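You operate a simulated robot arm through the tools that you are given. There is no shell and no other tool.

You run a simulated robot arm. Do the job below in one go: nothing can be reset, and whatever is moved stays where it is left.

JOB
File the burr off the pinion shaft's key seat.
Fine: Shut the red clamp on the shaft first, use the green file and put it back, then open the clamp and lay the shaft on the green mat. Set down upright: green file. What is to be rubbed or washed off counts as gone when no trace of it is left.

The check looks at the end state, three seconds after you hand in, the way a careful person would. Anything else that was tipped, shoved, dropped, spilled or broken makes it a failure.

ROBOT AND FRAMES
A 7-joint arm with a two-finger parallel gripper, fixed in place. Base frame: the origin is on the floor under the middle of its stand, x ahead of it, y to its left, z up; the work surface is at about z = 0.85. Readings come in m, degrees, newtons and seconds.
With the tool pointing down near the work surface it reaches from about 0.22 to 0.7 m from the base axis. Its first joint turns from -166.0 to 166.0 degrees. Payload 3.43 kg.
Tool frame: the origin (TCP) lies between the finger pads and is the grasp point; the fingertips stand 0.03 m ahead of it; z points along the fingers, y is the line along which they close. The gripper opens to 0.094 m. The fingers are 0.028 m wide and 0.01 m thick; the gripper's body (0.05 by 0.096 m) begins 0.055 m behind the TCP.
Orientation is that of the tool frame in the base frame, as [roll, pitch, yaw] about the fixed x, y, z axes, in that order (R = Rz(yaw) Ry(pitch) Rx(roll)). With the fingers straight down and closing along the base's y, the tool's x points along the base's -x, its y along +y and its z along -z.

CONTROLS
- The arm moves only by the tool apply_moves. Its argument "series" is one flat list of numbers, 7 for each row, row after row: the opening, from 0 (shut) to 1 (fully open), then the shift along the base's x, y, z in units of 400 mm (1.0 is 400 mm), then the turn, a rotation vector about the base's x, y, z in units of 60 degrees (1.0 is 60 degrees). In form: [jaw, dx, dy, dz, ax, ay, az, jaw, dx, dy, dz, ax, ay, az, ...]. A call has 1 to 20 rows; each row is the pose to reach, as a shift and turn from the pose commanded when the call began. A call with a number of a shift or a turn outside -1 to 1 is refused whole. Rows are played at 5 a second. More than 0.05 m and 8.6 degrees between two rows, or a gripper value outside its range, and nothing of the call is played. Where a pose cannot be reached the arm comes as near as it can. A force on the tool above 60 N (or 10 N above the force at the start of the call, whichever is more), or a blocked arm, ends the call early, and 0.2 s more pass. Each finger travels about 0.108 m/s and halts on what it meets, pressing with about 23 N; the grip force reading is that of the motor and also rises with nothing between the fingers. The clock runs only during rows and for 0.2 s after the last one: add rows that repeat a pose to give the fingers time. The reply holds the time, the measured pose of the TCP, the force on the tool along the base axes, the opening and the grip force, in the units named above and with some noise, with the torque about the TCP (base axes, N m) and any sound that the robot's microphone picked up.
- Cameras (640 x 400 px; columns grow to the right, rows downward): "scene" is fixed at [0.2245, 0.6578, 1.6884]; the picture's right is [-0.89, -0.45, 0.00], its down [-0.27, 0.53, -0.80] and it looks along [0.36, -0.71, -0.60] (base axes); focal length 371 px, centre (320, 200). "wrist" rides on the gripper at [0.076, 0.014, -0.103] in the tool frame; the picture's right is [-0.18, 0.98, 0.00], its down [-0.75, -0.14, -0.64] and it looks along [-0.63, -0.12, 0.77] (tool axes); focal length 243 px, centre (320, 200). There is no depth. A picture from a camera that has moved, and an enlarged one, comes with that camera's place and axes in the base frame and with its lens. The place of the scene camera against the robot may be out by one fixed shift of up to 0.025 m in any direction.
- camera(camera): a new picture of that camera. The clock stands still meanwhile.
- raise_lower(by): moves the trunk up (or, below 0, down) by that many m; the arm rides with it, the base frame stays. It gives what a move gives, with no picture.
- close_up(camera, box): a new picture of the part [left, top, right, bottom] of that camera's present view, enlarged. The clock stands still meanwhile.
- close_job(): hands the job in; it is judged then, once.

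Places have to be worked out from the pictures, the camera data and where the tool is seen. Open the gripper and draw the arm clear of the work before you hand the job in, unless the task says otherwise.

The tools are called after "Emit:" as name(argument=value, ...) on one line, values as JSON. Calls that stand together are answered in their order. apply_moves: Moves the arm, as the interface text tells. Its arguments: {"type":"object","properties":{"series":{"type":"array","items":{"type":"number"}}},"required":["series"]} The other tools are called the same way: raise_lower (by) moves the trunk up or down; camera (camera) takes a picture; close_up (camera, box) takes an enlarged picture of a part of a camera's view; close_job () hands the job in.

At the start:

```text
clock: 0.0
eef_pos: [0.4577, -0.1141, 1.2301]
tool_rot: [-180.0, 0.1, 180.0]
ft_force: [-0.5, 0.0, 0.4]
torque: [0.06, -0.02, -0.04]
gripper_width: 0.0938
finger_force: 0.1
trunk travel left (down, up): [-0.325, 0.265]
```

scene: 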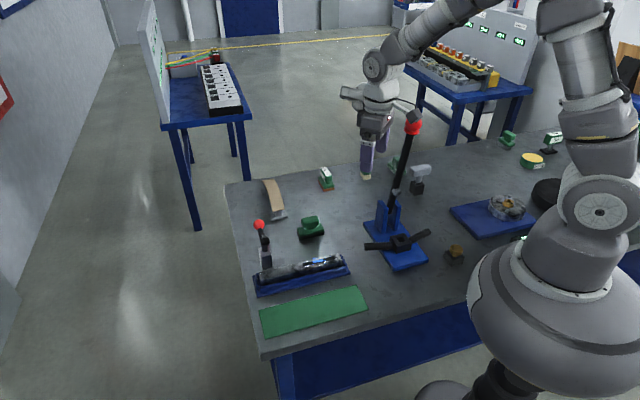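
wrist: 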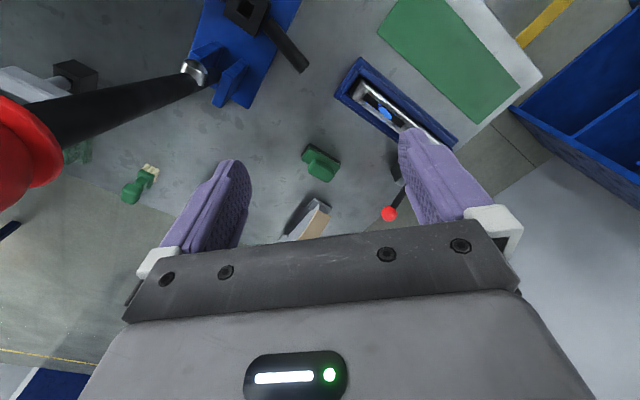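

I'll start by looking at the bench more closely with enlarged views from both cameras.

Emit:
close_up(camera="scene", box=[230, 160, 390, 260])

Emit:
close_up(camera="scene", box=[230, 240, 390, 340])

Emit:
close_up(camera="scene", box=[350, 110, 590, 260])

Emit:
close_up(camera="wrist", box=[280, 0, 540, 250])

```text
4.00 times, centred on (310, 210) of scene
camera zoom: at [0.2245, 0.6578, 1.6884], right [-0.89, -0.45, 0.0], down [-0.27, 0.53, -0.8], along [0.36, -0.71, -0.6], focal length 1483 px, centre (360, 160)
```

zoom: 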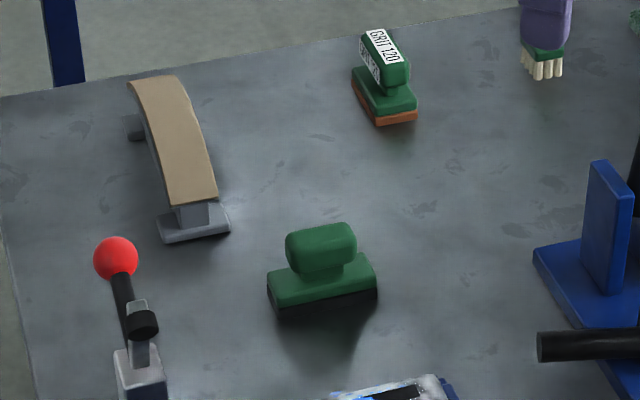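

```text
4.00 times, centred on (310, 290) of scene
camera zoom: at [0.2245, 0.6578, 1.6884], right [-0.89, -0.45, 0.0], down [-0.27, 0.53, -0.8], along [0.36, -0.71, -0.6], focal length 1483 px, centre (360, -160)
```

zoom: 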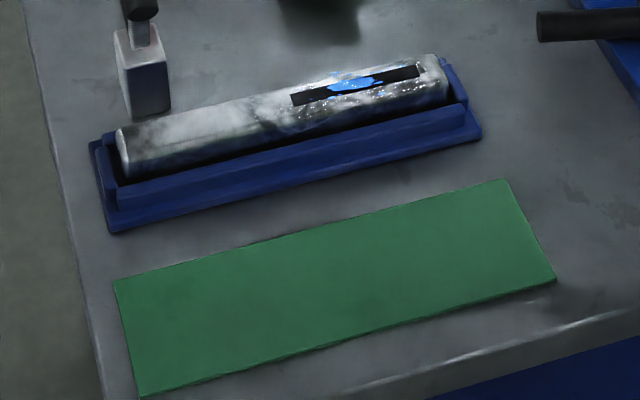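

```text
2.67 times, centred on (470, 185) of scene
camera zoom: at [0.2245, 0.6578, 1.6884], right [-0.89, -0.45, 0.0], down [-0.27, 0.53, -0.8], along [0.36, -0.71, -0.6], focal length 989 px, centre (-80, 240)
```

zoom: 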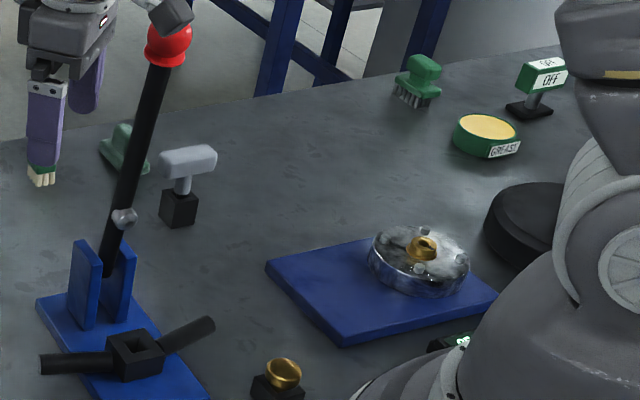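

```text
1.60 times, centred on (410, 125) of wrist
camera zoom: at [0.3809, -0.1003, 1.3342], right [0.18, 0.98, 0.0], down [0.75, -0.14, 0.64], along [0.63, -0.12, -0.77], focal length 388 px, centre (176, 320)
```

zoom: 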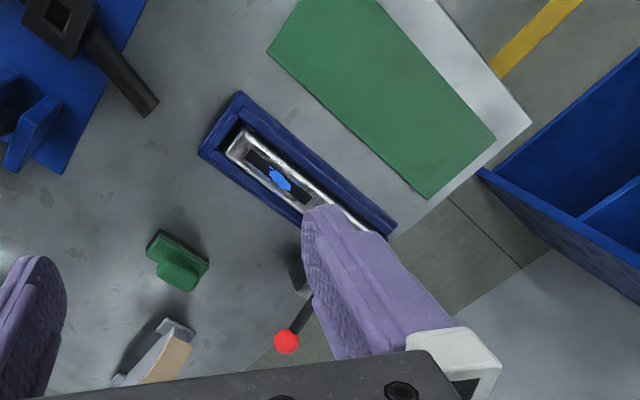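

The green file looks like the green-handled block with a dark face near (0.67, -0.16). The cradle with the shaft is near (0.60, 0.03), the mat near (0.51, 0.11), and the clamp's red ball near (0.76, -0.02, 0.95). I'll move the wrist camera closer to the clamp, away from the tall press lever.

Emit:
apply_moves(series=[1, 0.061, 0.067, -0.04, 0, 0, 0, 1, 0.122, 0.134, -0.08, 0, 0, 0, 1, 0.183, 0.201, -0.12, 0, 0, 0, 1, 0.244, 0.268, -0.16, 0, 0, 0, 1, 0.305, 0.335, -0.2, 0, 0, 0, 1, 0.305, 0.335, -0.2, 0, 0, 0])

Emit:
camera(camera="wrist")

Emit:
camera(camera="scene")

```text
clock: 1.4
eef_pos: [0.5786, 0.021, 1.1508]
tool_rot: [-180.0, -0.1, 180.0]
ft_force: [-0.1, 0.6, 0.4]
torque: [-0.01, 0.02, 0.01]
gripper_width: 0.0938
finger_force: 0.1
trunk travel left (down, up): [-0.325, 0.265]
```

```text
taken
camera wrist: at [0.5018, 0.035, 1.2554], right [0.18, 0.98, 0.0], down [0.75, -0.14, 0.64], along [0.63, -0.12, -0.77], focal length 243 px, centre (320, 200)
```

wrist: 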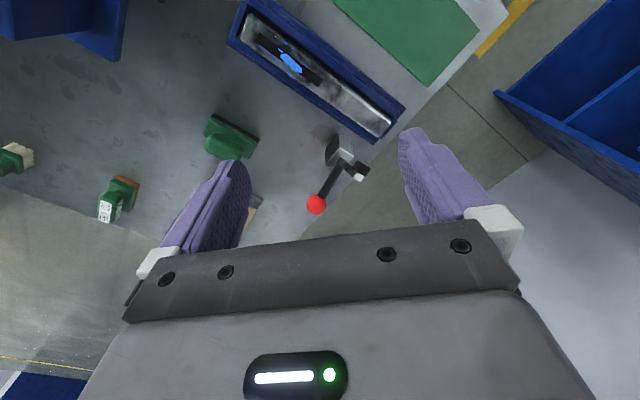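

```text
taken
```

scene: 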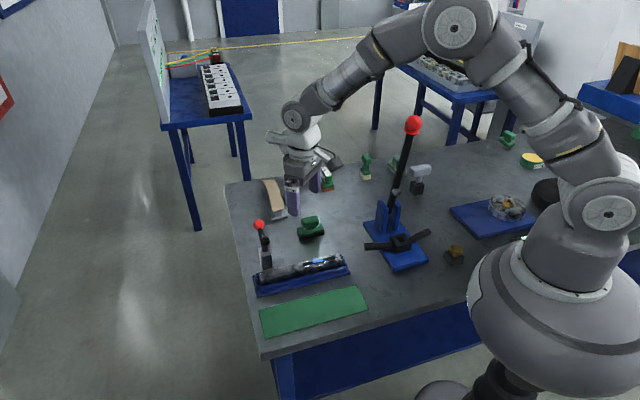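

Emit:
close_up(camera="wrist", box=[280, 100, 420, 230])

Emit:
close_up(camera="wrist", box=[220, 0, 420, 150])

Emit:
close_up(camera="scene", box=[240, 210, 300, 290])

Emit:
close_up(camera="scene", box=[310, 140, 430, 210])

Emit:
close_up(camera="scene", box=[250, 245, 360, 305])

```text
3.08 times, centred on (350, 165) of wrist
camera zoom: at [0.5018, 0.035, 1.2554], right [0.18, 0.98, 0.0], down [0.75, -0.14, 0.64], along [0.63, -0.12, -0.77], focal length 746 px, centre (228, 308)
```

zoom: 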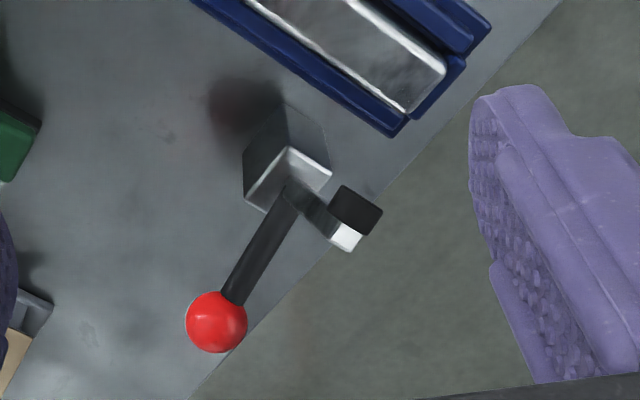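

```text
2.67 times, centred on (320, 75) of wrist
camera zoom: at [0.5018, 0.035, 1.2554], right [0.18, 0.98, 0.0], down [0.75, -0.14, 0.64], along [0.63, -0.12, -0.77], focal length 647 px, centre (320, 533)
```

zoom: 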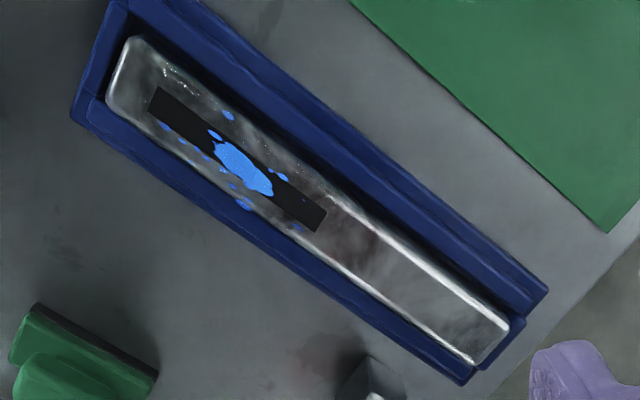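

```text
5.00 times, centred on (270, 250) of scene
camera zoom: at [0.2245, 0.6578, 1.6884], right [-0.89, -0.45, 0.0], down [-0.27, 0.53, -0.8], along [0.36, -0.71, -0.6], focal length 1854 px, centre (570, -50)
```

zoom: 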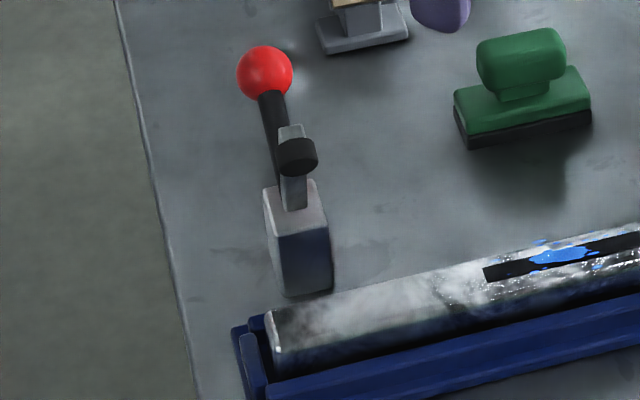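

```text
5.33 times, centred on (370, 175) of scene
camera zoom: at [0.2245, 0.6578, 1.6884], right [-0.89, -0.45, 0.0], down [-0.27, 0.53, -0.8], along [0.36, -0.71, -0.6], focal length 1977 px, centre (53, 333)
```

zoom: 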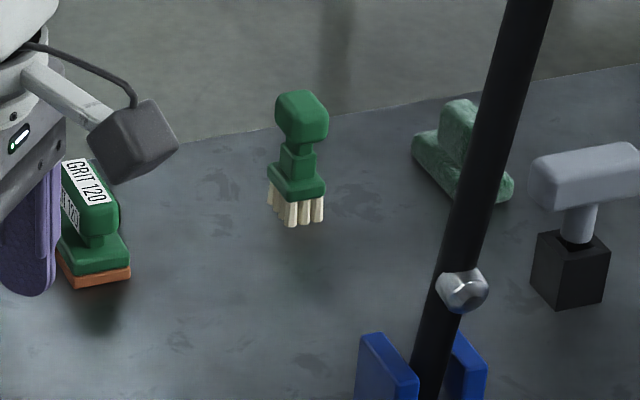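

```text
5.82 times, centred on (305, 275) of scene
camera zoom: at [0.2245, 0.6578, 1.6884], right [-0.89, -0.45, 0.0], down [-0.27, 0.53, -0.8], along [0.36, -0.71, -0.6], focal length 2157 px, centre (407, -236)
```

zoom: 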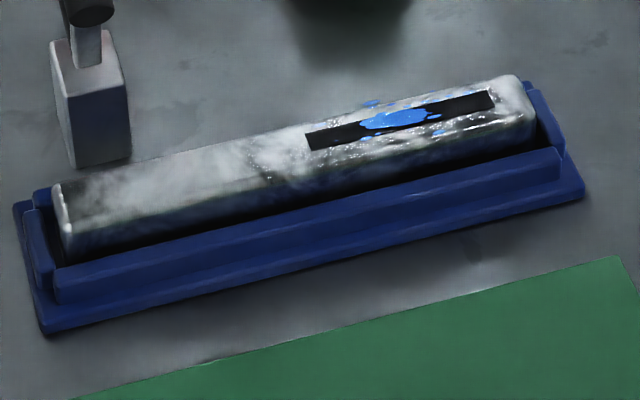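

The red clamp stands open, with its ball thrown back at about (0.761, -0.021, 0.948). The blue flecks around the key seat are the burr. I'll turn the wrist to look along the shaft axis and see the clamp's hinge in profile.

Emit:
apply_moves(series=[1, 0.0111, -0.0289, -0.0467, 0.0174, -0.0454, 0.099, 1, 0.0223, -0.0579, -0.0934, 0.0349, -0.0909, 0.198, 1, 0.0334, -0.0868, -0.1401, 0.0523, -0.1363, 0.297, 1, 0.0446, -0.1157, -0.1869, 0.0697, -0.1817, 0.396, 1, 0.0557, -0.1446, -0.2336, 0.0871, -0.2271, 0.495, 1, 0.0669, -0.1736, -0.2803, 0.1046, -0.2726, 0.594, 1, 0.078, -0.2025, -0.327, 0.122, -0.318, 0.693, 1, 0.078, -0.2025, -0.327, 0.122, -0.318, 0.693])

Emit:
camera(camera="wrist")

```text
clock: 3.2
eef_pos: [0.609, -0.0616, 1.0198]
tool_rot: [180.0, 19.9, -137.9]
ft_force: [-0.3, -0.5, 0.3]
torque: [0.03, 0.02, -0.03]
gripper_width: 0.0938
finger_force: 0.0
trunk travel left (down, up): [-0.325, 0.265]
```

```text
taken
camera wrist: at [0.5203, -0.123, 1.0912], right [-0.53, 0.85, 0.06], down [0.46, 0.22, 0.86], along [0.71, 0.49, -0.5], focal length 243 px, centre (320, 200)
```

wrist: 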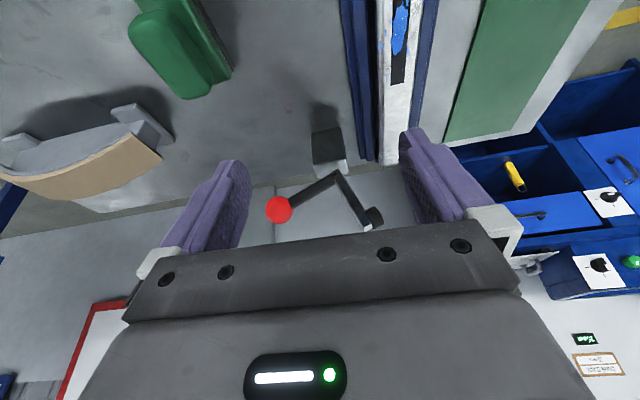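

Emit:
close_up(camera="wrist", box=[250, 100, 410, 240])

Emit:
close_up(camera="wrist", box=[120, 0, 250, 110])

Emit:
close_up(camera="wrist", box=[330, 0, 450, 170])

```text
2.86 times, centred on (330, 170) of wrist
camera zoom: at [0.5203, -0.123, 1.0912], right [-0.53, 0.85, 0.06], down [0.46, 0.22, 0.86], along [0.71, 0.49, -0.5], focal length 693 px, centre (291, 286)
```

zoom: 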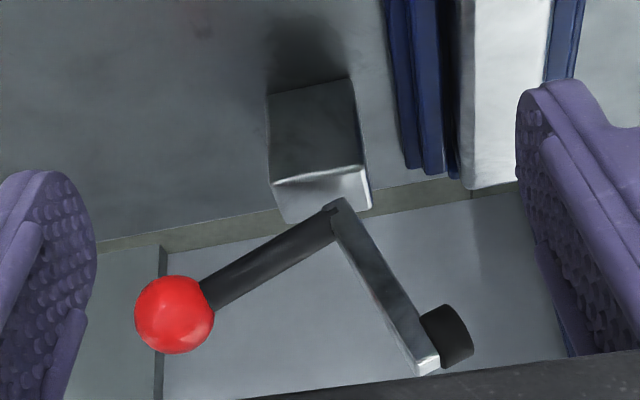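

```text
3.64 times, centred on (185, 55) of wrist
camera zoom: at [0.5203, -0.123, 1.0912], right [-0.53, 0.85, 0.06], down [0.46, 0.22, 0.86], along [0.71, 0.49, -0.5], focal length 882 px, centre (811, 727)
```

zoom: 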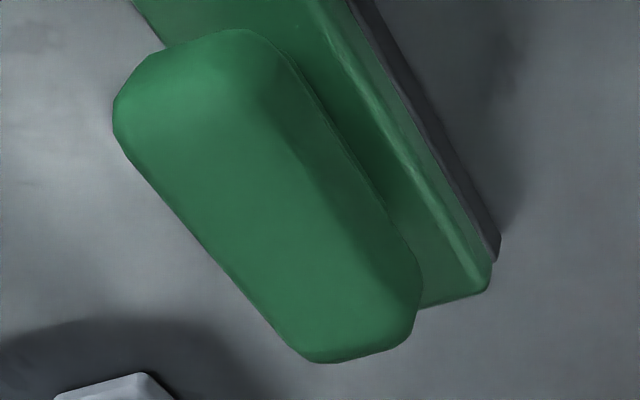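

```text
2.35 times, centred on (390, 85) of wrist
camera zoom: at [0.5203, -0.123, 1.0912], right [-0.53, 0.85, 0.06], down [0.46, 0.22, 0.86], along [0.71, 0.49, -0.5], focal length 571 px, centre (155, 471)
```

zoom: 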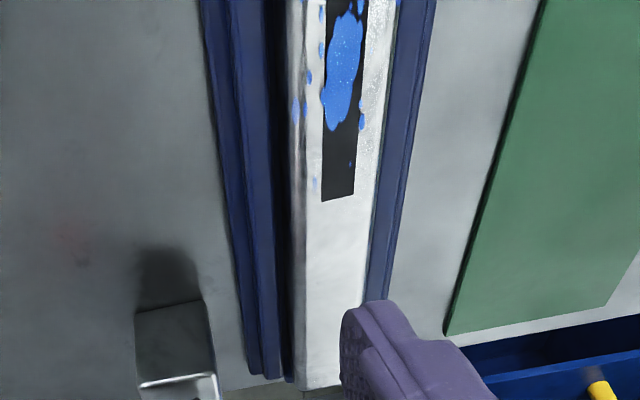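

In profile, the hinge is near (0.707, 0.032, 0.915). The handle leans about 27° above horizontal on the outer side, so it has to swing roughly 70° toward the shaft. I'll lift and unturn the wrist before approaching the ball with the fingers astride its swing plane.

Emit:
apply_moves(series=[1, -0.0032, 0.0143, 0.0286, -0.0174, 0.0454, -0.099, 1, -0.0064, 0.0286, 0.0571, -0.0349, 0.0909, -0.198, 1, -0.0096, 0.0429, 0.0857, -0.0523, 0.1363, -0.297, 1, -0.0129, 0.0571, 0.1143, -0.0697, 0.1817, -0.396, 1, -0.0161, 0.0714, 0.1429, -0.0871, 0.2271, -0.495, 1, -0.0193, 0.0857, 0.1714, -0.1046, 0.2726, -0.594, 1, -0.0225, 0.1, 0.2, -0.122, 0.318, -0.693, 1, -0.0225, 0.1, 0.2, -0.122, 0.318, -0.693])

```text
clock: 5.0
eef_pos: [0.6011, -0.022, 1.0999]
tool_rot: [-180.0, 0.0, 179.9]
ft_force: [0.6, 0.0, 0.1]
torque: [0.02, 0.0, 0.03]
gripper_width: 0.094
finger_force: 0.0
trunk travel left (down, up): [-0.325, 0.265]
```

Back to a straight-down pose at (0.60, -0.02, 1.10). Next I'll yaw -44° and tilt 15° outward to a point above the ball, and check whether that can be reached.

Emit:
apply_moves(series=[1, 0.0514, 0.0054, -0.0143, -0.0137, -0.0339, -0.1041, 1, 0.1029, 0.0107, -0.0286, -0.0275, -0.0679, -0.2083, 1, 0.1543, 0.0161, -0.0429, -0.0412, -0.1018, -0.3124, 1, 0.2057, 0.0214, -0.0571, -0.055, -0.1357, -0.4166, 1, 0.2571, 0.0268, -0.0714, -0.0687, -0.1696, -0.5207, 1, 0.3086, 0.0321, -0.0857, -0.0825, -0.2036, -0.6249, 1, 0.36, 0.0375, -0.1, -0.0962, -0.2375, -0.729, 1, 0.36, 0.0375, -0.1, -0.0962, -0.2375, -0.729])

Emit:
camera(camera="wrist")

Emit:
camera(camera="scene")

```text
clock: 6.8
eef_pos: [0.7452, -0.0068, 1.0579]
tool_rot: [-180.0, 15.0, 135.8]
ft_force: [0.3, -0.6, -0.2]
torque: [-0.01, -0.01, 0.01]
gripper_width: 0.0939
finger_force: 0.0
trunk travel left (down, up): [-0.325, 0.265]
```

```text
taken
camera wrist: at [0.6829, 0.0721, 1.1385], right [0.81, 0.58, 0.05], down [0.31, -0.49, 0.82], along [0.5, -0.65, -0.58], focal length 243 px, centre (320, 200)
```

wrist: 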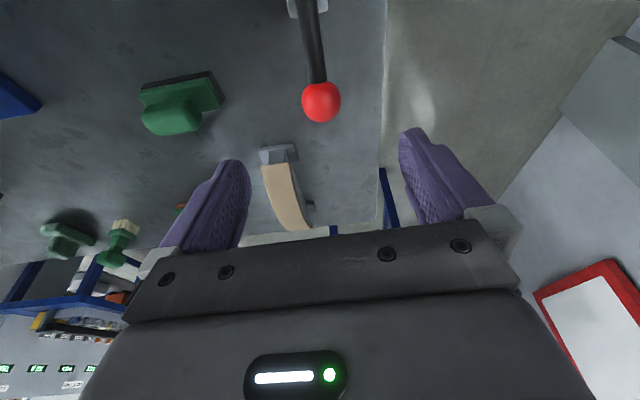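

```text
taken
```

scene: 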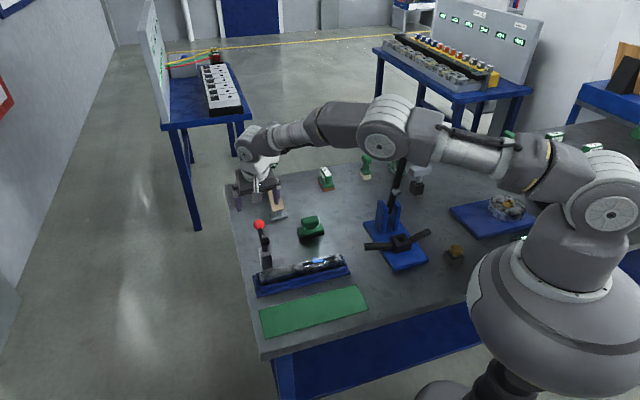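

The pose is reachable, and the ball projects to (0.762, -0.022) midway between the fingers. I'll go down partway along the tool axis and check again before closing on it.

Emit:
apply_moves(series=[1, 0.008, -0.007, -0.054, 0, 0, 0, 1, 0.016, -0.015, -0.108, 0, 0, 0, 1, 0.0245, -0.023, -0.163, 0, 0, 0, 1, 0.0245, -0.023, -0.163, 0, 0, 0])

Emit:
camera(camera="wrist")

Emit:
close_up(camera="scene", box=[200, 140, 320, 280])

```text
clock: 7.8
eef_pos: [0.7557, -0.0154, 0.9919]
tool_rot: [-180.0, 15.0, 136.0]
ft_force: [-0.6, 0.2, -0.6]
torque: [0.0, 0.04, 0.01]
gripper_width: 0.094
finger_force: 0.0
trunk travel left (down, up): [-0.325, 0.265]
```

```text
taken
camera wrist: at [0.6928, 0.0636, 1.0734], right [0.81, 0.58, 0.05], down [0.31, -0.49, 0.82], along [0.5, -0.65, -0.58], focal length 243 px, centre (320, 200)
```

wrist: 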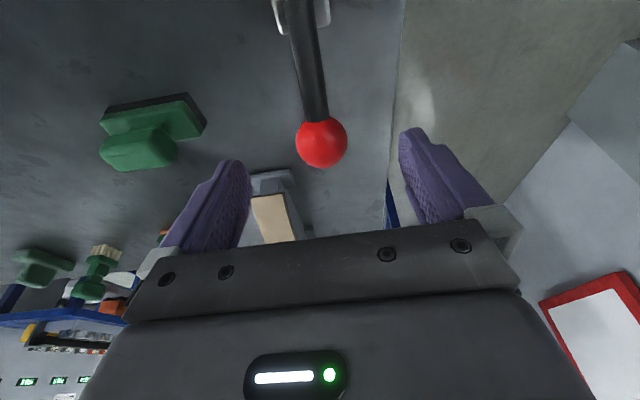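

```text
2.86 times, centred on (260, 210) of scene
camera zoom: at [0.2245, 0.6578, 1.6884], right [-0.89, -0.45, 0.0], down [-0.27, 0.53, -0.8], along [0.36, -0.71, -0.6], focal length 1059 px, centre (491, 171)
```

zoom: 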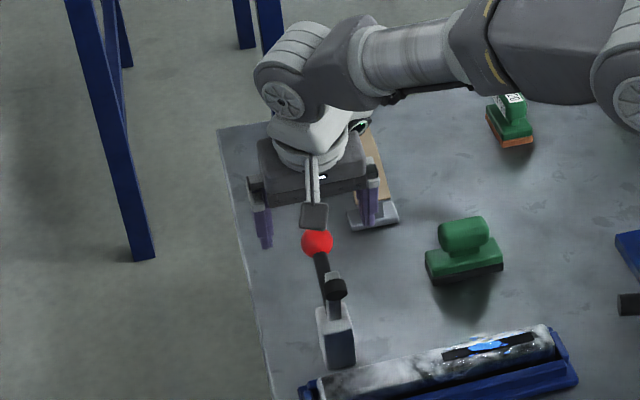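

The ball stays centred between the fingers, and the wrist camera has about 4 cm above the clamp's pad arm. I'll go down the last 3 cm and close on the ball.

Emit:
apply_moves(series=[1, 0.0045, -0.0045, -0.04, 0, 0, 0, 1, 0.009, -0.009, -0.081, 0, 0, 0, 1, 0.009, -0.009, -0.081, 0, 0, 0, 0.3, 0.009, -0.009, -0.081, 0, 0, 0, 0, 0.009, -0.009, -0.081, 0, 0, 0, 0, 0.009, -0.009, -0.081, 0, 0, 0, 0, 0.009, -0.009, -0.081, 0, 0, 0])

Emit:
camera(camera="wrist")

```text
clock: 9.4
eef_pos: [0.7566, -0.0152, 0.9625]
tool_rot: [180.0, 15.0, 136.1]
ft_force: [15.6, 8.9, -1.8]
torque: [0.14, -0.43, 0.25]
gripper_width: 0.0334
finger_force: 44.5
out of reach, approached as far as the arm can: row 2, 3, 4, 5, 6, 7
trunk travel left (down, up): [-0.325, 0.265]
```

```text
taken
camera wrist: at [0.6946, 0.0643, 1.0428], right [0.81, 0.58, 0.05], down [0.31, -0.49, 0.82], along [0.5, -0.65, -0.58], focal length 243 px, centre (320, 200)
```

wrist: 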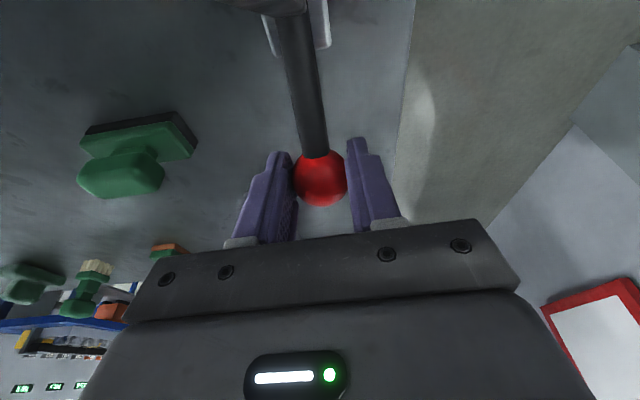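

The ball is held: opening 33 mm, grip force rising, with a side load of about 17 N. I'll start the swing slowly along the arc about the hinge and watch the forces.

Emit:
apply_moves(series=[0, -0.008, 0.0077, 0.0222, 0, 0, 0, 0, -0.015, 0.0145, 0.0375, 0, 0, 0, 0, -0.023, 0.0222, 0.052, 0, 0, 0, 0, -0.023, 0.0222, 0.052, 0, 0, 0])

Emit:
camera(camera="wrist")

```text
clock: 10.4
eef_pos: [0.7487, -0.0068, 0.9805]
tool_rot: [-179.8, 15.0, 136.0]
ft_force: [14.7, 7.1, -14.0]
torque: [-0.62, -0.93, 0.11]
gripper_width: 0.0331
finger_force: 44.8
trunk travel left (down, up): [-0.325, 0.265]
```

```text
taken
camera wrist: at [0.687, 0.0723, 1.0608], right [0.81, 0.58, 0.04], down [0.31, -0.49, 0.81], along [0.5, -0.65, -0.58], focal length 243 px, centre (320, 200)
```

wrist: 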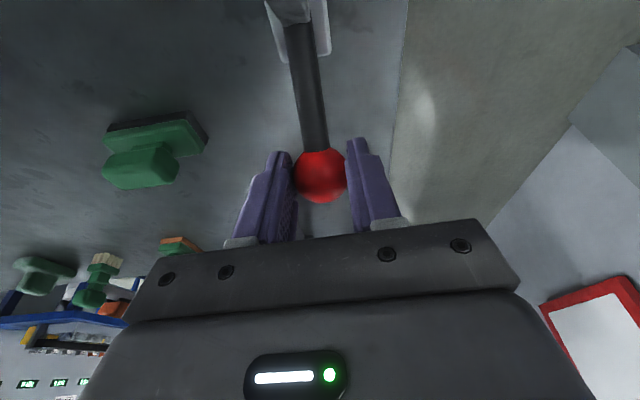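

The lever is following, with about 15 N of tangential resistance and almost no radial force, so the hinge estimate is good. I'll continue along the arc with a small sideways correction to ease the side load.

Emit:
apply_moves(series=[0, -0.0078, 0.01, 0.0135, 0, 0, 0, 0, -0.0163, 0.0204, 0.0258, 0, 0, 0, 0, -0.0255, 0.0315, 0.037, 0, 0, 0, 0, -0.0355, 0.0433, 0.0468, 0, 0, 0, 0, -0.0468, 0.055, 0.0552, 0, 0, 0, 0, -0.0585, 0.067, 0.0623, 0, 0, 0, 0, -0.0585, 0.067, 0.0623, 0, 0, 0])

Emit:
camera(camera="wrist")

```text
clock: 12.0
eef_pos: [0.7257, 0.0152, 1.009]
tool_rot: [-179.9, 15.0, 135.9]
ft_force: [16.5, -5.4, -1.8]
torque: [-1.01, -1.14, 0.07]
gripper_width: 0.0332
finger_force: 44.8
trunk travel left (down, up): [-0.325, 0.265]
```

```text
taken
camera wrist: at [0.6637, 0.0952, 1.0888], right [0.81, 0.58, 0.05], down [0.31, -0.49, 0.82], along [0.5, -0.65, -0.58], focal length 243 px, centre (320, 200)
```

wrist: 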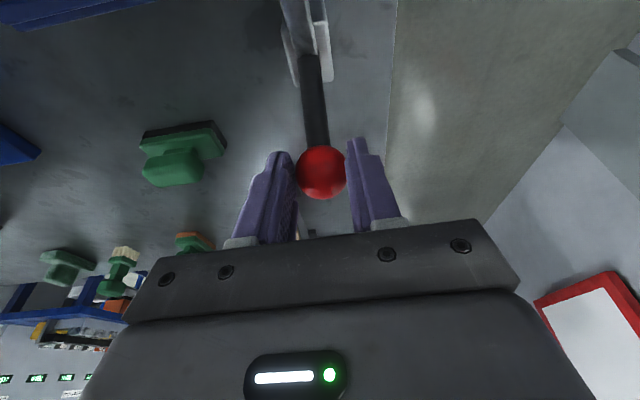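

The swing is going well, with the handle at about 70° and about 16 N opposing. I'll continue to about 90°.

Emit:
apply_moves(series=[0, -0.0114, 0.013, 0.0053, 0, 0, 0, 0, -0.0233, 0.0265, 0.0093, 0, 0, 0, 0, -0.0358, 0.0395, 0.0118, 0, 0, 0, 0, -0.0489, 0.0522, 0.0125, 0, 0, 0, 0, -0.0489, 0.0522, 0.0125, 0, 0, 0])

Emit:
close_up(camera="scene", box=[220, 180, 360, 300])

Emit:
camera(camera="wrist")

```text
clock: 13.2
eef_pos: [0.7055, 0.0357, 1.0125]
tool_rot: [179.9, 15.0, 136.0]
ft_force: [11.1, -9.8, 7.5]
torque: [-1.02, -1.07, 0.03]
gripper_width: 0.0332
finger_force: 45.0
trunk travel left (down, up): [-0.325, 0.265]
```

```text
3.33 times, centred on (290, 240) of scene
camera zoom: at [0.2245, 0.6578, 1.6884], right [-0.89, -0.45, 0.0], down [-0.27, 0.53, -0.8], along [0.36, -0.71, -0.6], focal length 1236 px, centre (420, 67)
```

zoom: 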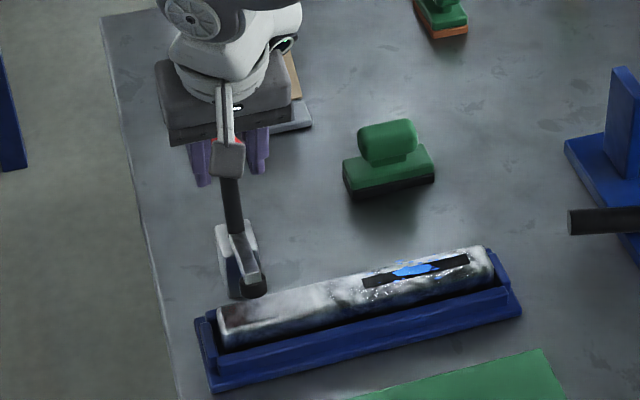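

```text
taken
camera wrist: at [0.6424, 0.1163, 1.0933], right [0.81, 0.58, 0.05], down [0.31, -0.49, 0.81], along [0.5, -0.65, -0.58], focal length 243 px, centre (320, 200)
```

wrist: 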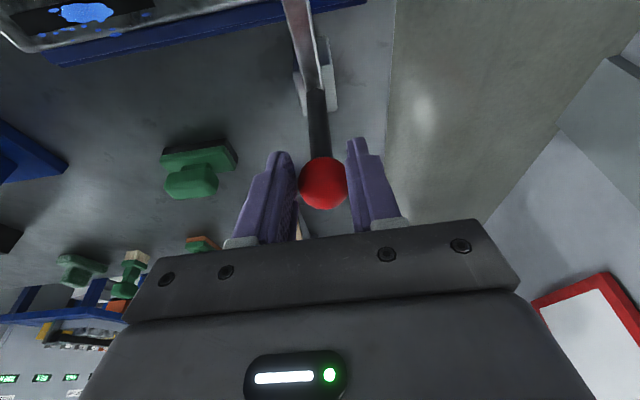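

The pad arm is coming down toward the shaft. The tool is being pushed up slightly, so I'll use a somewhat larger arc radius and continue to about 100–105°, watching for the pad to meet the shaft.

Emit:
apply_moves(series=[0, -0.0065, 0.0064, 0.005, 0, 0, 0, 0, -0.013, 0.0127, 0.005, 0, 0, 0, 0, -0.0196, 0.019, 0.0045, 0, 0, 0, 0, -0.0261, 0.0252, 0.0025, 0, 0, 0, 0, -0.0261, 0.0252, 0.0025, 0, 0, 0])

Emit:
close_up(camera="scene", box=[240, 210, 340, 300])

```text
clock: 14.4
eef_pos: [0.6928, 0.0499, 1.0132]
tool_rot: [180.0, 14.9, 136.0]
ft_force: [0.0, 0.7, -0.1]
torque: [0.0, 0.0, 0.01]
gripper_width: 0.0
finger_force: 33.0
trunk travel left (down, up): [-0.325, 0.265]
```

```text
4.44 times, centred on (290, 255) of scene
camera zoom: at [0.2245, 0.6578, 1.6884], right [-0.89, -0.45, 0.0], down [-0.27, 0.53, -0.8], along [0.36, -0.71, -0.6], focal length 1648 px, centre (453, -44)
```

zoom: 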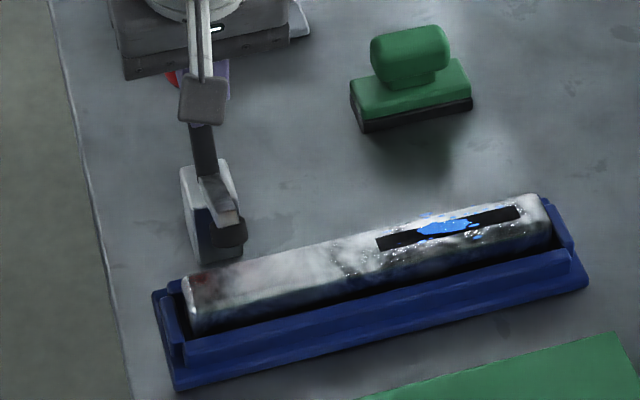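

The ball slipped out, since the jaws closed to 0, but the lever has stayed up. I'll check where the ball is relative to the fingers.

Emit:
camera(camera="wrist")

Emit:
close_up(camera="wrist", box=[240, 80, 400, 240])

```text
taken
camera wrist: at [0.6301, 0.1284, 1.0938], right [0.81, 0.58, 0.05], down [0.31, -0.49, 0.81], along [0.5, -0.65, -0.58], focal length 243 px, centre (320, 200)
```

wrist: 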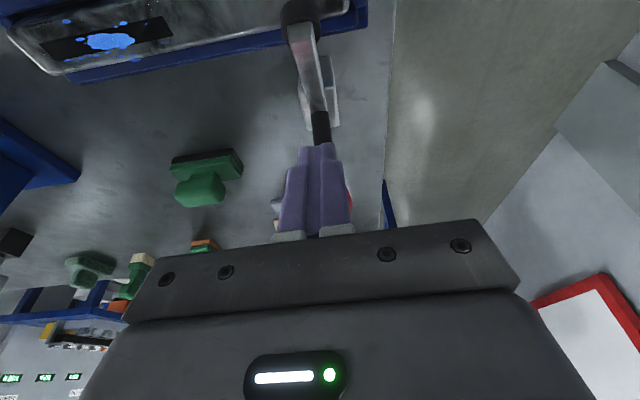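

```text
2.50 times, centred on (320, 160) of wrist
camera zoom: at [0.6301, 0.1284, 1.0938], right [0.81, 0.58, 0.05], down [0.31, -0.49, 0.81], along [0.5, -0.65, -0.58], focal length 606 px, centre (320, 300)
```

zoom: 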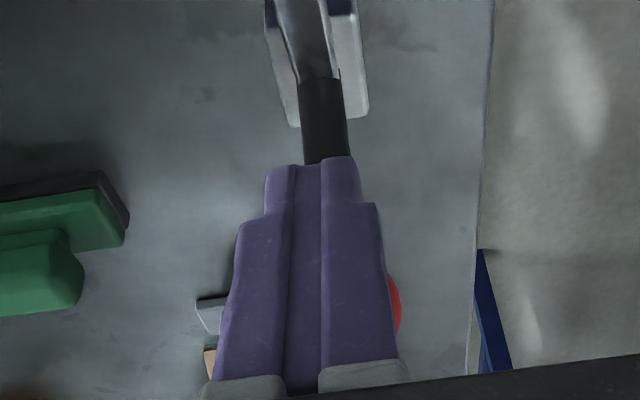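

The lever stayed near vertical and the ball is now just behind the fingers on the outer side. Next I'll lift clear, move to the far side of the ball, and push it with closed fingers instead of gripping it.

Emit:
apply_moves(series=[0, 0, 0, 0.05, 0, 0, 0, 0, 0, 0, 0.1, 0, 0, 0, 0, 0, 0, 0.15, 0, 0, 0, 0, 0, 0, 0.18, 0, 0, 0, 0, 0, 0, 0.18, 0, 0, 0])

Emit:
camera(camera="wrist")

Emit:
close_up(camera="scene", box=[240, 200, 340, 300])

```text
clock: 15.6
eef_pos: [0.6938, 0.0487, 1.0856]
tool_rot: [180.0, 15.0, 136.0]
ft_force: [-0.1, -0.6, 0.2]
torque: [-0.03, 0.0, 0.01]
gripper_width: 0.0004
finger_force: 33.4
trunk travel left (down, up): [-0.325, 0.265]
```

```text
taken
camera wrist: at [0.6308, 0.1282, 1.1668], right [0.81, 0.58, 0.05], down [0.31, -0.49, 0.82], along [0.5, -0.65, -0.58], focal length 243 px, centre (320, 200)
```

wrist: 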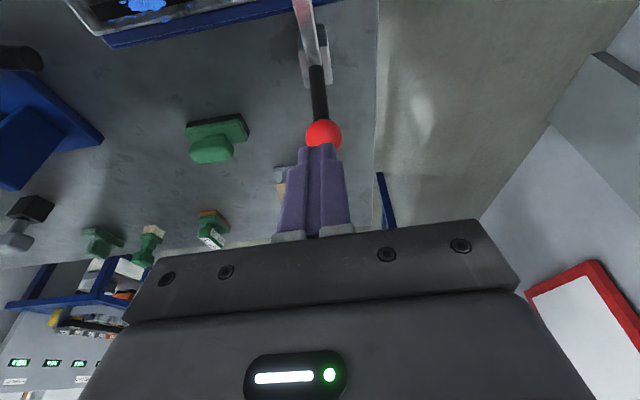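

```text
4.00 times, centred on (290, 250) of scene
camera zoom: at [0.2245, 0.6578, 1.6884], right [-0.89, -0.45, 0.0], down [-0.27, 0.53, -0.8], along [0.36, -0.71, -0.6], focal length 1483 px, centre (440, 0)
```

zoom: 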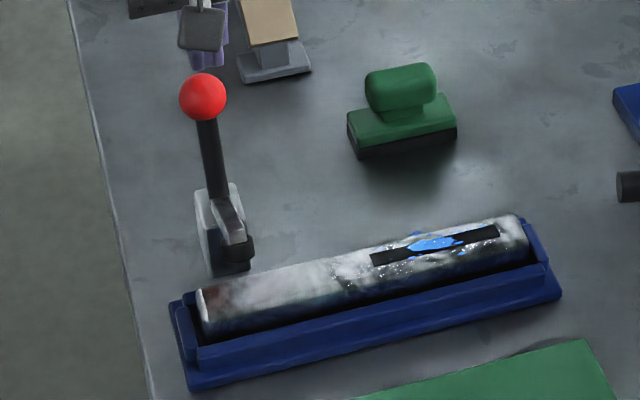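

The ball is at about (0.721, 0.0215, 1.00), so the handle is near 78°. I'll cross above it, come down on the outer side with the jaws closed, and then push toward the shaft.

Emit:
apply_moves(series=[0, 0.0525, -0.0517, 0, 0, 0, 0, 0, 0.105, -0.1033, 0, 0, 0, 0, 0, 0.1575, -0.155, 0, 0, 0, 0, 0, 0.1575, -0.155, -0.07, 0, 0, 0, 0, 0.1575, -0.155, -0.14, 0, 0, 0, 0, 0.1575, -0.155, -0.2, 0, 0, 0, 0, 0.1575, -0.155, -0.2, 0, 0, 0])

Emit:
camera(camera="wrist")

```text
clock: 17.2
eef_pos: [0.7572, -0.0125, 1.0045]
tool_rot: [-180.0, 15.0, 136.0]
ft_force: [0.6, -0.6, 0.6]
torque: [0.01, 0.02, -0.01]
gripper_width: 0.0
finger_force: 33.5
trunk travel left (down, up): [-0.325, 0.265]
```

```text
taken
camera wrist: at [0.6956, 0.0668, 1.0852], right [0.81, 0.58, 0.05], down [0.31, -0.49, 0.82], along [0.5, -0.65, -0.58], focal length 243 px, centre (320, 200)
```

wrist: 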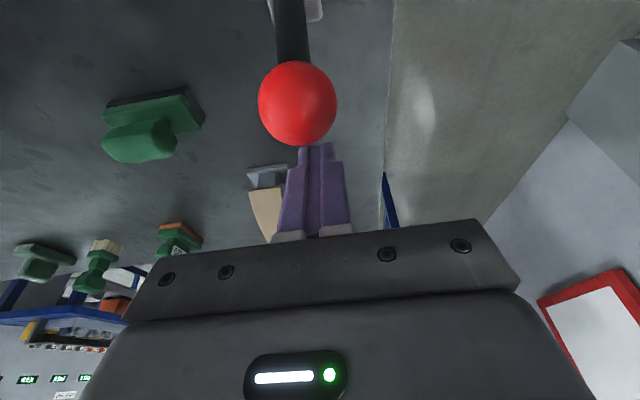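

The ball is centred on the closed fingers. Now I'll push it toward the shaft in 5 mm steps.

Emit:
apply_moves(series=[0, -0.009, 0.0087, 0, 0, 0, 0, 0, -0.018, 0.0174, 0, 0, 0, 0, 0, -0.027, 0.0261, 0, 0, 0, 0, 0, -0.036, 0.0348, 0, 0, 0, 0, 0, -0.045, 0.0435, 0, 0, 0, 0, 0, -0.054, 0.0521, 0, 0, 0, 0, 0, -0.063, 0.0608, 0, 0, 0, 0, 0, -0.072, 0.0695, 0, 0, 0, 0, 0, -0.081, 0.0782, 0, 0, 0, 0, 0, -0.081, 0.0782, 0, 0, 0, 0])

Emit:
close_up(camera="scene", box=[240, 200, 340, 300])

Emit:
camera(camera="wrist")

```text
clock: 19.4
eef_pos: [0.7236, 0.0182, 1.0064]
tool_rot: [-180.0, 15.0, 136.0]
ft_force: [-0.3, 0.8, -0.4]
torque: [0.01, -0.01, 0.01]
gripper_width: 0.0
finger_force: 33.1
trunk travel left (down, up): [-0.325, 0.265]
```

```text
4.00 times, centred on (290, 250) of scene
camera zoom: at [0.2245, 0.6578, 1.6884], right [-0.89, -0.45, 0.0], down [-0.27, 0.53, -0.8], along [0.36, -0.71, -0.6], focal length 1483 px, centre (440, 0)
```

zoom: 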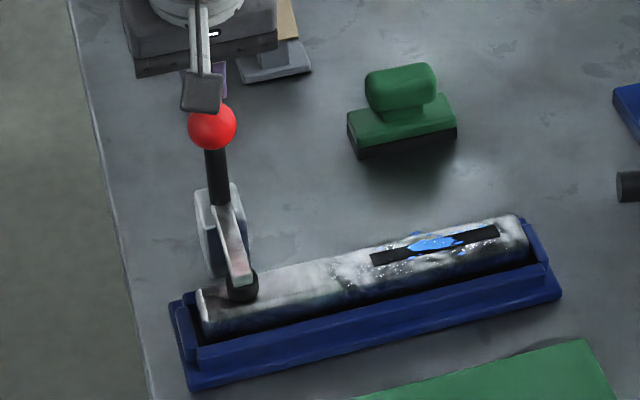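

```text
taken
camera wrist: at [0.6609, 0.0969, 1.0861], right [0.81, 0.58, 0.05], down [0.31, -0.49, 0.82], along [0.5, -0.65, -0.58], focal length 243 px, centre (320, 200)
```

wrist: 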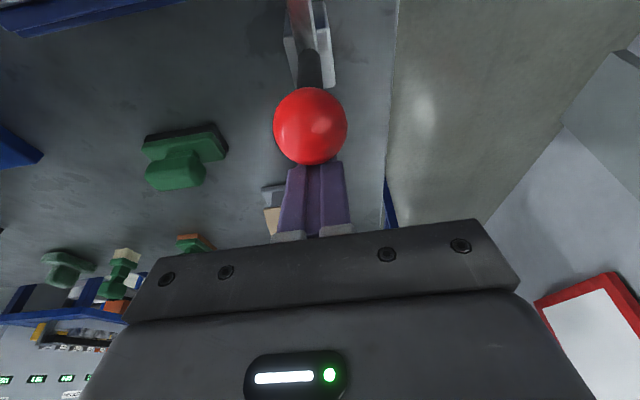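

There's no force now and the pad appears to have snapped onto the shaft. I'll zoom in to confirm, then nudge slightly further to feel whether the lever has reached its stop.

Emit:
close_up(camera="scene", box=[270, 240, 320, 290])

Emit:
apply_moves(series=[0, -0.006, 0.0058, 0, 0, 0, 0, 0, -0.012, 0.0116, 0, 0, 0, 0, 0, -0.018, 0.0174, 0, 0, 0, 0, 0, -0.024, 0.0232, 0, 0, 0, 0, 0, -0.024, 0.0232, 0, 0, 0, 0])

Emit:
close_up(camera="scene", box=[240, 200, 340, 300])

```text
8.00 times, centred on (295, 265) of scene
camera zoom: at [0.2245, 0.6578, 1.6884], right [-0.89, -0.45, 0.0], down [-0.27, 0.53, -0.8], along [0.36, -0.71, -0.6], focal length 2966 px, centre (520, -320)
```

zoom: 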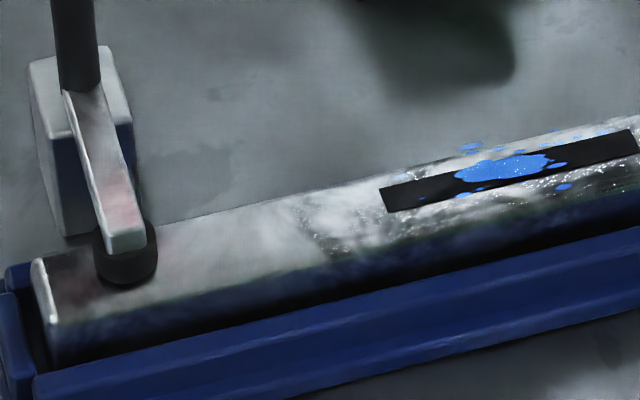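

```text
clock: 20.4
eef_pos: [0.7208, 0.0196, 1.0114]
tool_rot: [179.7, 16.1, 135.9]
ft_force: [27.2, -24.3, 2.2]
torque: [-0.42, -0.22, -0.13]
gripper_width: 0.0
finger_force: 33.1
trunk travel left (down, up): [-0.325, 0.265]
stopped in row 5: the force on the tool passed its limit at 63 N (the readings are from after the stop); the commanded pose is now the measured one
```

```text
4.00 times, centred on (290, 250) of scene
camera zoom: at [0.2245, 0.6578, 1.6884], right [-0.89, -0.45, 0.0], down [-0.27, 0.53, -0.8], along [0.36, -0.71, -0.6], focal length 1483 px, centre (440, 0)
```

zoom: 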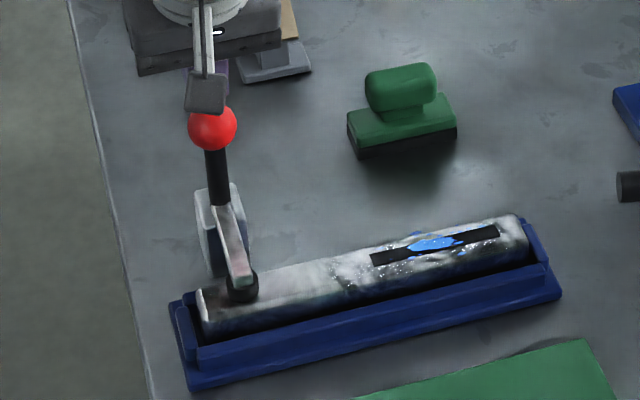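

The lever is at its hard stop (63 N) with the pad sitting on the shaft, so the clamp is shut. I'll back off outward and lift, then look to confirm it stays shut.

Emit:
apply_moves(series=[0, 0.018, -0.0173, 0, 0, 0, 0, 0, 0.036, -0.0347, 0, 0, 0, 0, 0, 0.054, -0.052, 0, 0, 0, 0, 0, 0.054, -0.052, 0.08, 0, 0, 0, 0, 0.054, -0.052, 0.16, 0, 0, 0, 0, 0.054, -0.052, 0.25, 0, 0, 0, 0, 0.054, -0.052, 0.25, 0, 0, 0])

Emit:
close_up(camera="scene", box=[240, 200, 340, 300])

Emit:
camera(camera="wrist")

```text
clock: 22.0
eef_pos: [0.7368, 0.0039, 1.1098]
tool_rot: [179.8, 15.6, 135.9]
ft_force: [-0.8, 0.1, 0.1]
torque: [0.01, 0.02, -0.02]
gripper_width: 0.0
finger_force: 33.4
trunk travel left (down, up): [-0.325, 0.265]
```

```text
4.00 times, centred on (290, 250) of scene
camera zoom: at [0.2245, 0.6578, 1.6884], right [-0.89, -0.45, 0.0], down [-0.27, 0.53, -0.8], along [0.36, -0.71, -0.6], focal length 1483 px, centre (440, 0)
```

zoom: 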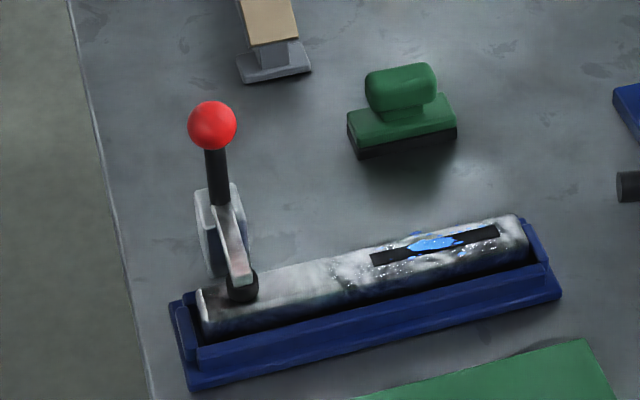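

```text
taken
camera wrist: at [0.6734, 0.0838, 1.1898], right [0.81, 0.58, 0.05], down [0.3, -0.49, 0.82], along [0.51, -0.65, -0.57], focal length 243 px, centre (320, 200)
```

wrist: 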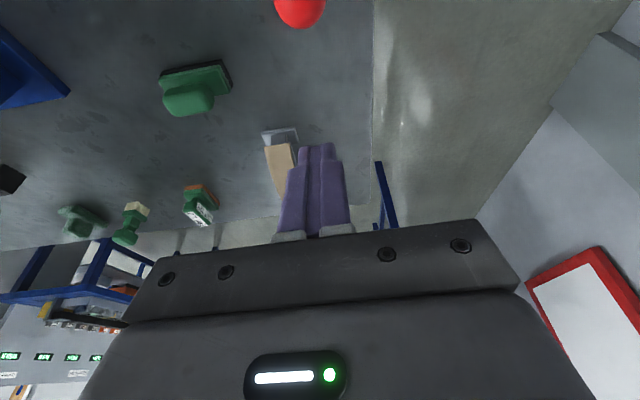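

The clamp holds shut by itself. Next is the file: it lies with its long axis along about 44–46° and is centred near (0.657, -0.147). I'll straighten the tool, open the jaws and move to a view over the file.

Emit:
apply_moves(series=[0.2, -0.0489, -0.0229, 0.0036, 0.0143, 0.0353, 0.1043, 0.5, -0.0977, -0.0457, 0.0071, 0.0286, 0.0706, 0.2087, 1, -0.1466, -0.0686, 0.0107, 0.0429, 0.1059, 0.313, 1, -0.1954, -0.0914, 0.0143, 0.0571, 0.1411, 0.4173, 1, -0.2443, -0.1143, 0.0179, 0.0714, 0.1764, 0.5216, 1, -0.2931, -0.1371, 0.0214, 0.0857, 0.2117, 0.626, 1, -0.342, -0.16, 0.025, 0.1, 0.247, 0.7303, 1, -0.342, -0.16, 0.025, 0.1, 0.247, 0.7303])

Emit:
camera(camera="wrist")

```text
clock: 23.8
eef_pos: [0.6005, -0.06, 1.1205]
tool_rot: [179.7, 0.0, -179.8]
ft_force: [-0.1, 0.3, -0.9]
torque: [-0.01, 0.01, -0.01]
gripper_width: 0.094
finger_force: 0.2
trunk travel left (down, up): [-0.325, 0.265]
```

```text
taken
camera wrist: at [0.5239, -0.0468, 1.2239], right [0.18, 0.98, 0.0], down [0.75, -0.14, 0.64], along [0.63, -0.11, -0.77], focal length 243 px, centre (320, 200)
```

wrist: 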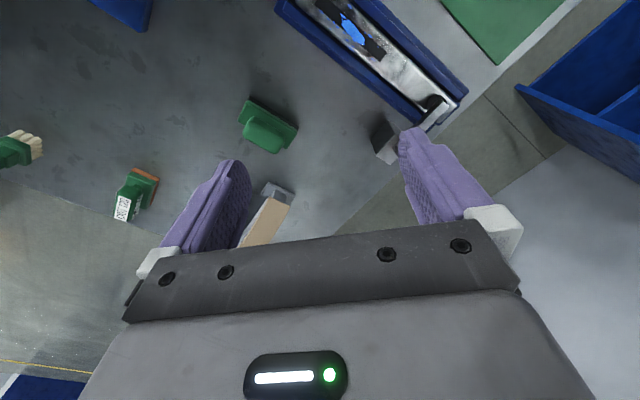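

Now yawing to line the jaws up across the file's handle and moving over the file at (0.657, -0.147) for a look down at it.

Emit:
apply_moves(series=[1, 0.0201, -0.0311, -0.0144, -0.0007, -0.0003, 0.109, 1, 0.0403, -0.0621, -0.0289, -0.0013, -0.0006, 0.2181, 1, 0.0604, -0.0932, -0.0433, -0.002, -0.0009, 0.3271, 1, 0.0806, -0.1243, -0.0577, -0.0027, -0.0011, 0.4362, 1, 0.1007, -0.1554, -0.0721, -0.0034, -0.0014, 0.5452, 1, 0.1209, -0.1864, -0.0866, -0.004, -0.0017, 0.6543, 1, 0.141, -0.2175, -0.101, -0.0047, -0.002, 0.7633, 1, 0.141, -0.2175, -0.101, -0.0047, -0.002, 0.7633])

Emit:
camera(camera="wrist")

Emit:
close_up(camera="wrist", box=[230, 0, 410, 180])

```text
clock: 25.6
eef_pos: [0.6565, -0.1481, 1.0788]
tool_rot: [-180.0, 0.2, -134.0]
ft_force: [0.7, 0.0, -0.4]
torque: [0.0, 0.04, 0.0]
gripper_width: 0.0942
finger_force: 0.1
trunk travel left (down, up): [-0.325, 0.265]
```

```text
taken
camera wrist: at [0.5922, -0.1931, 1.1828], right [-0.58, 0.82, 0.0], down [0.62, 0.44, 0.64], along [0.52, 0.37, -0.77], focal length 243 px, centre (320, 200)
```

wrist: 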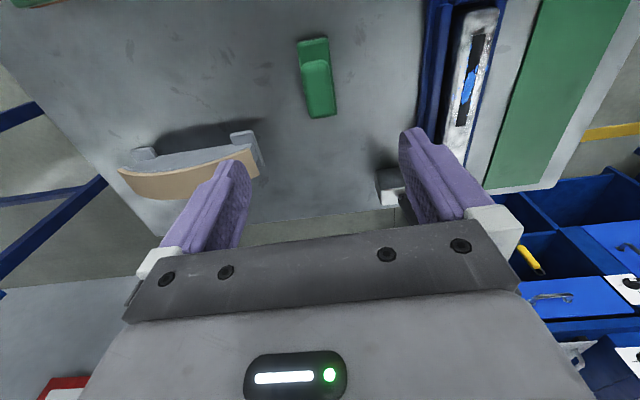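

```text
2.22 times, centred on (320, 90) of wrist
camera zoom: at [0.5922, -0.1931, 1.1828], right [-0.58, 0.82, 0.0], down [0.62, 0.44, 0.64], along [0.52, 0.37, -0.77], focal length 539 px, centre (320, 444)
```

zoom: 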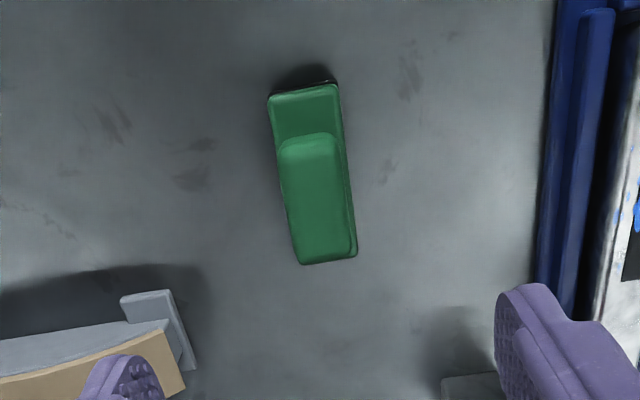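

The file is centred near (0.656, -0.149), its axis is at about 45°, and its base is about 34 × 82 mm. I'll enlarge the scene view to estimate the heights of the base and handle before gripping.

Emit:
close_up(camera="scene", box=[285, 205, 335, 255])

Emit:
close_up(camera="wrist", box=[285, 20, 355, 130])

```text
8.00 times, centred on (310, 230) of scene
camera zoom: at [0.2245, 0.6578, 1.6884], right [-0.89, -0.45, 0.0], down [-0.27, 0.53, -0.8], along [0.36, -0.71, -0.6], focal length 2966 px, centre (400, -40)
```

zoom: 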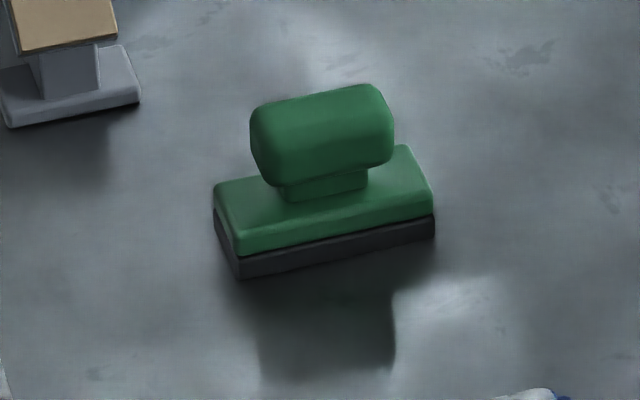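

```text
3.64 times, centred on (320, 75) of wrist
camera zoom: at [0.5922, -0.1931, 1.1828], right [-0.58, 0.82, 0.0], down [0.62, 0.44, 0.64], along [0.52, 0.37, -0.77], focal length 882 px, centre (320, 654)
```

zoom: 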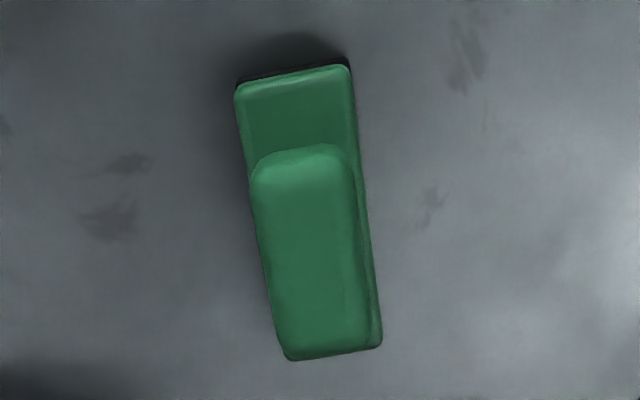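

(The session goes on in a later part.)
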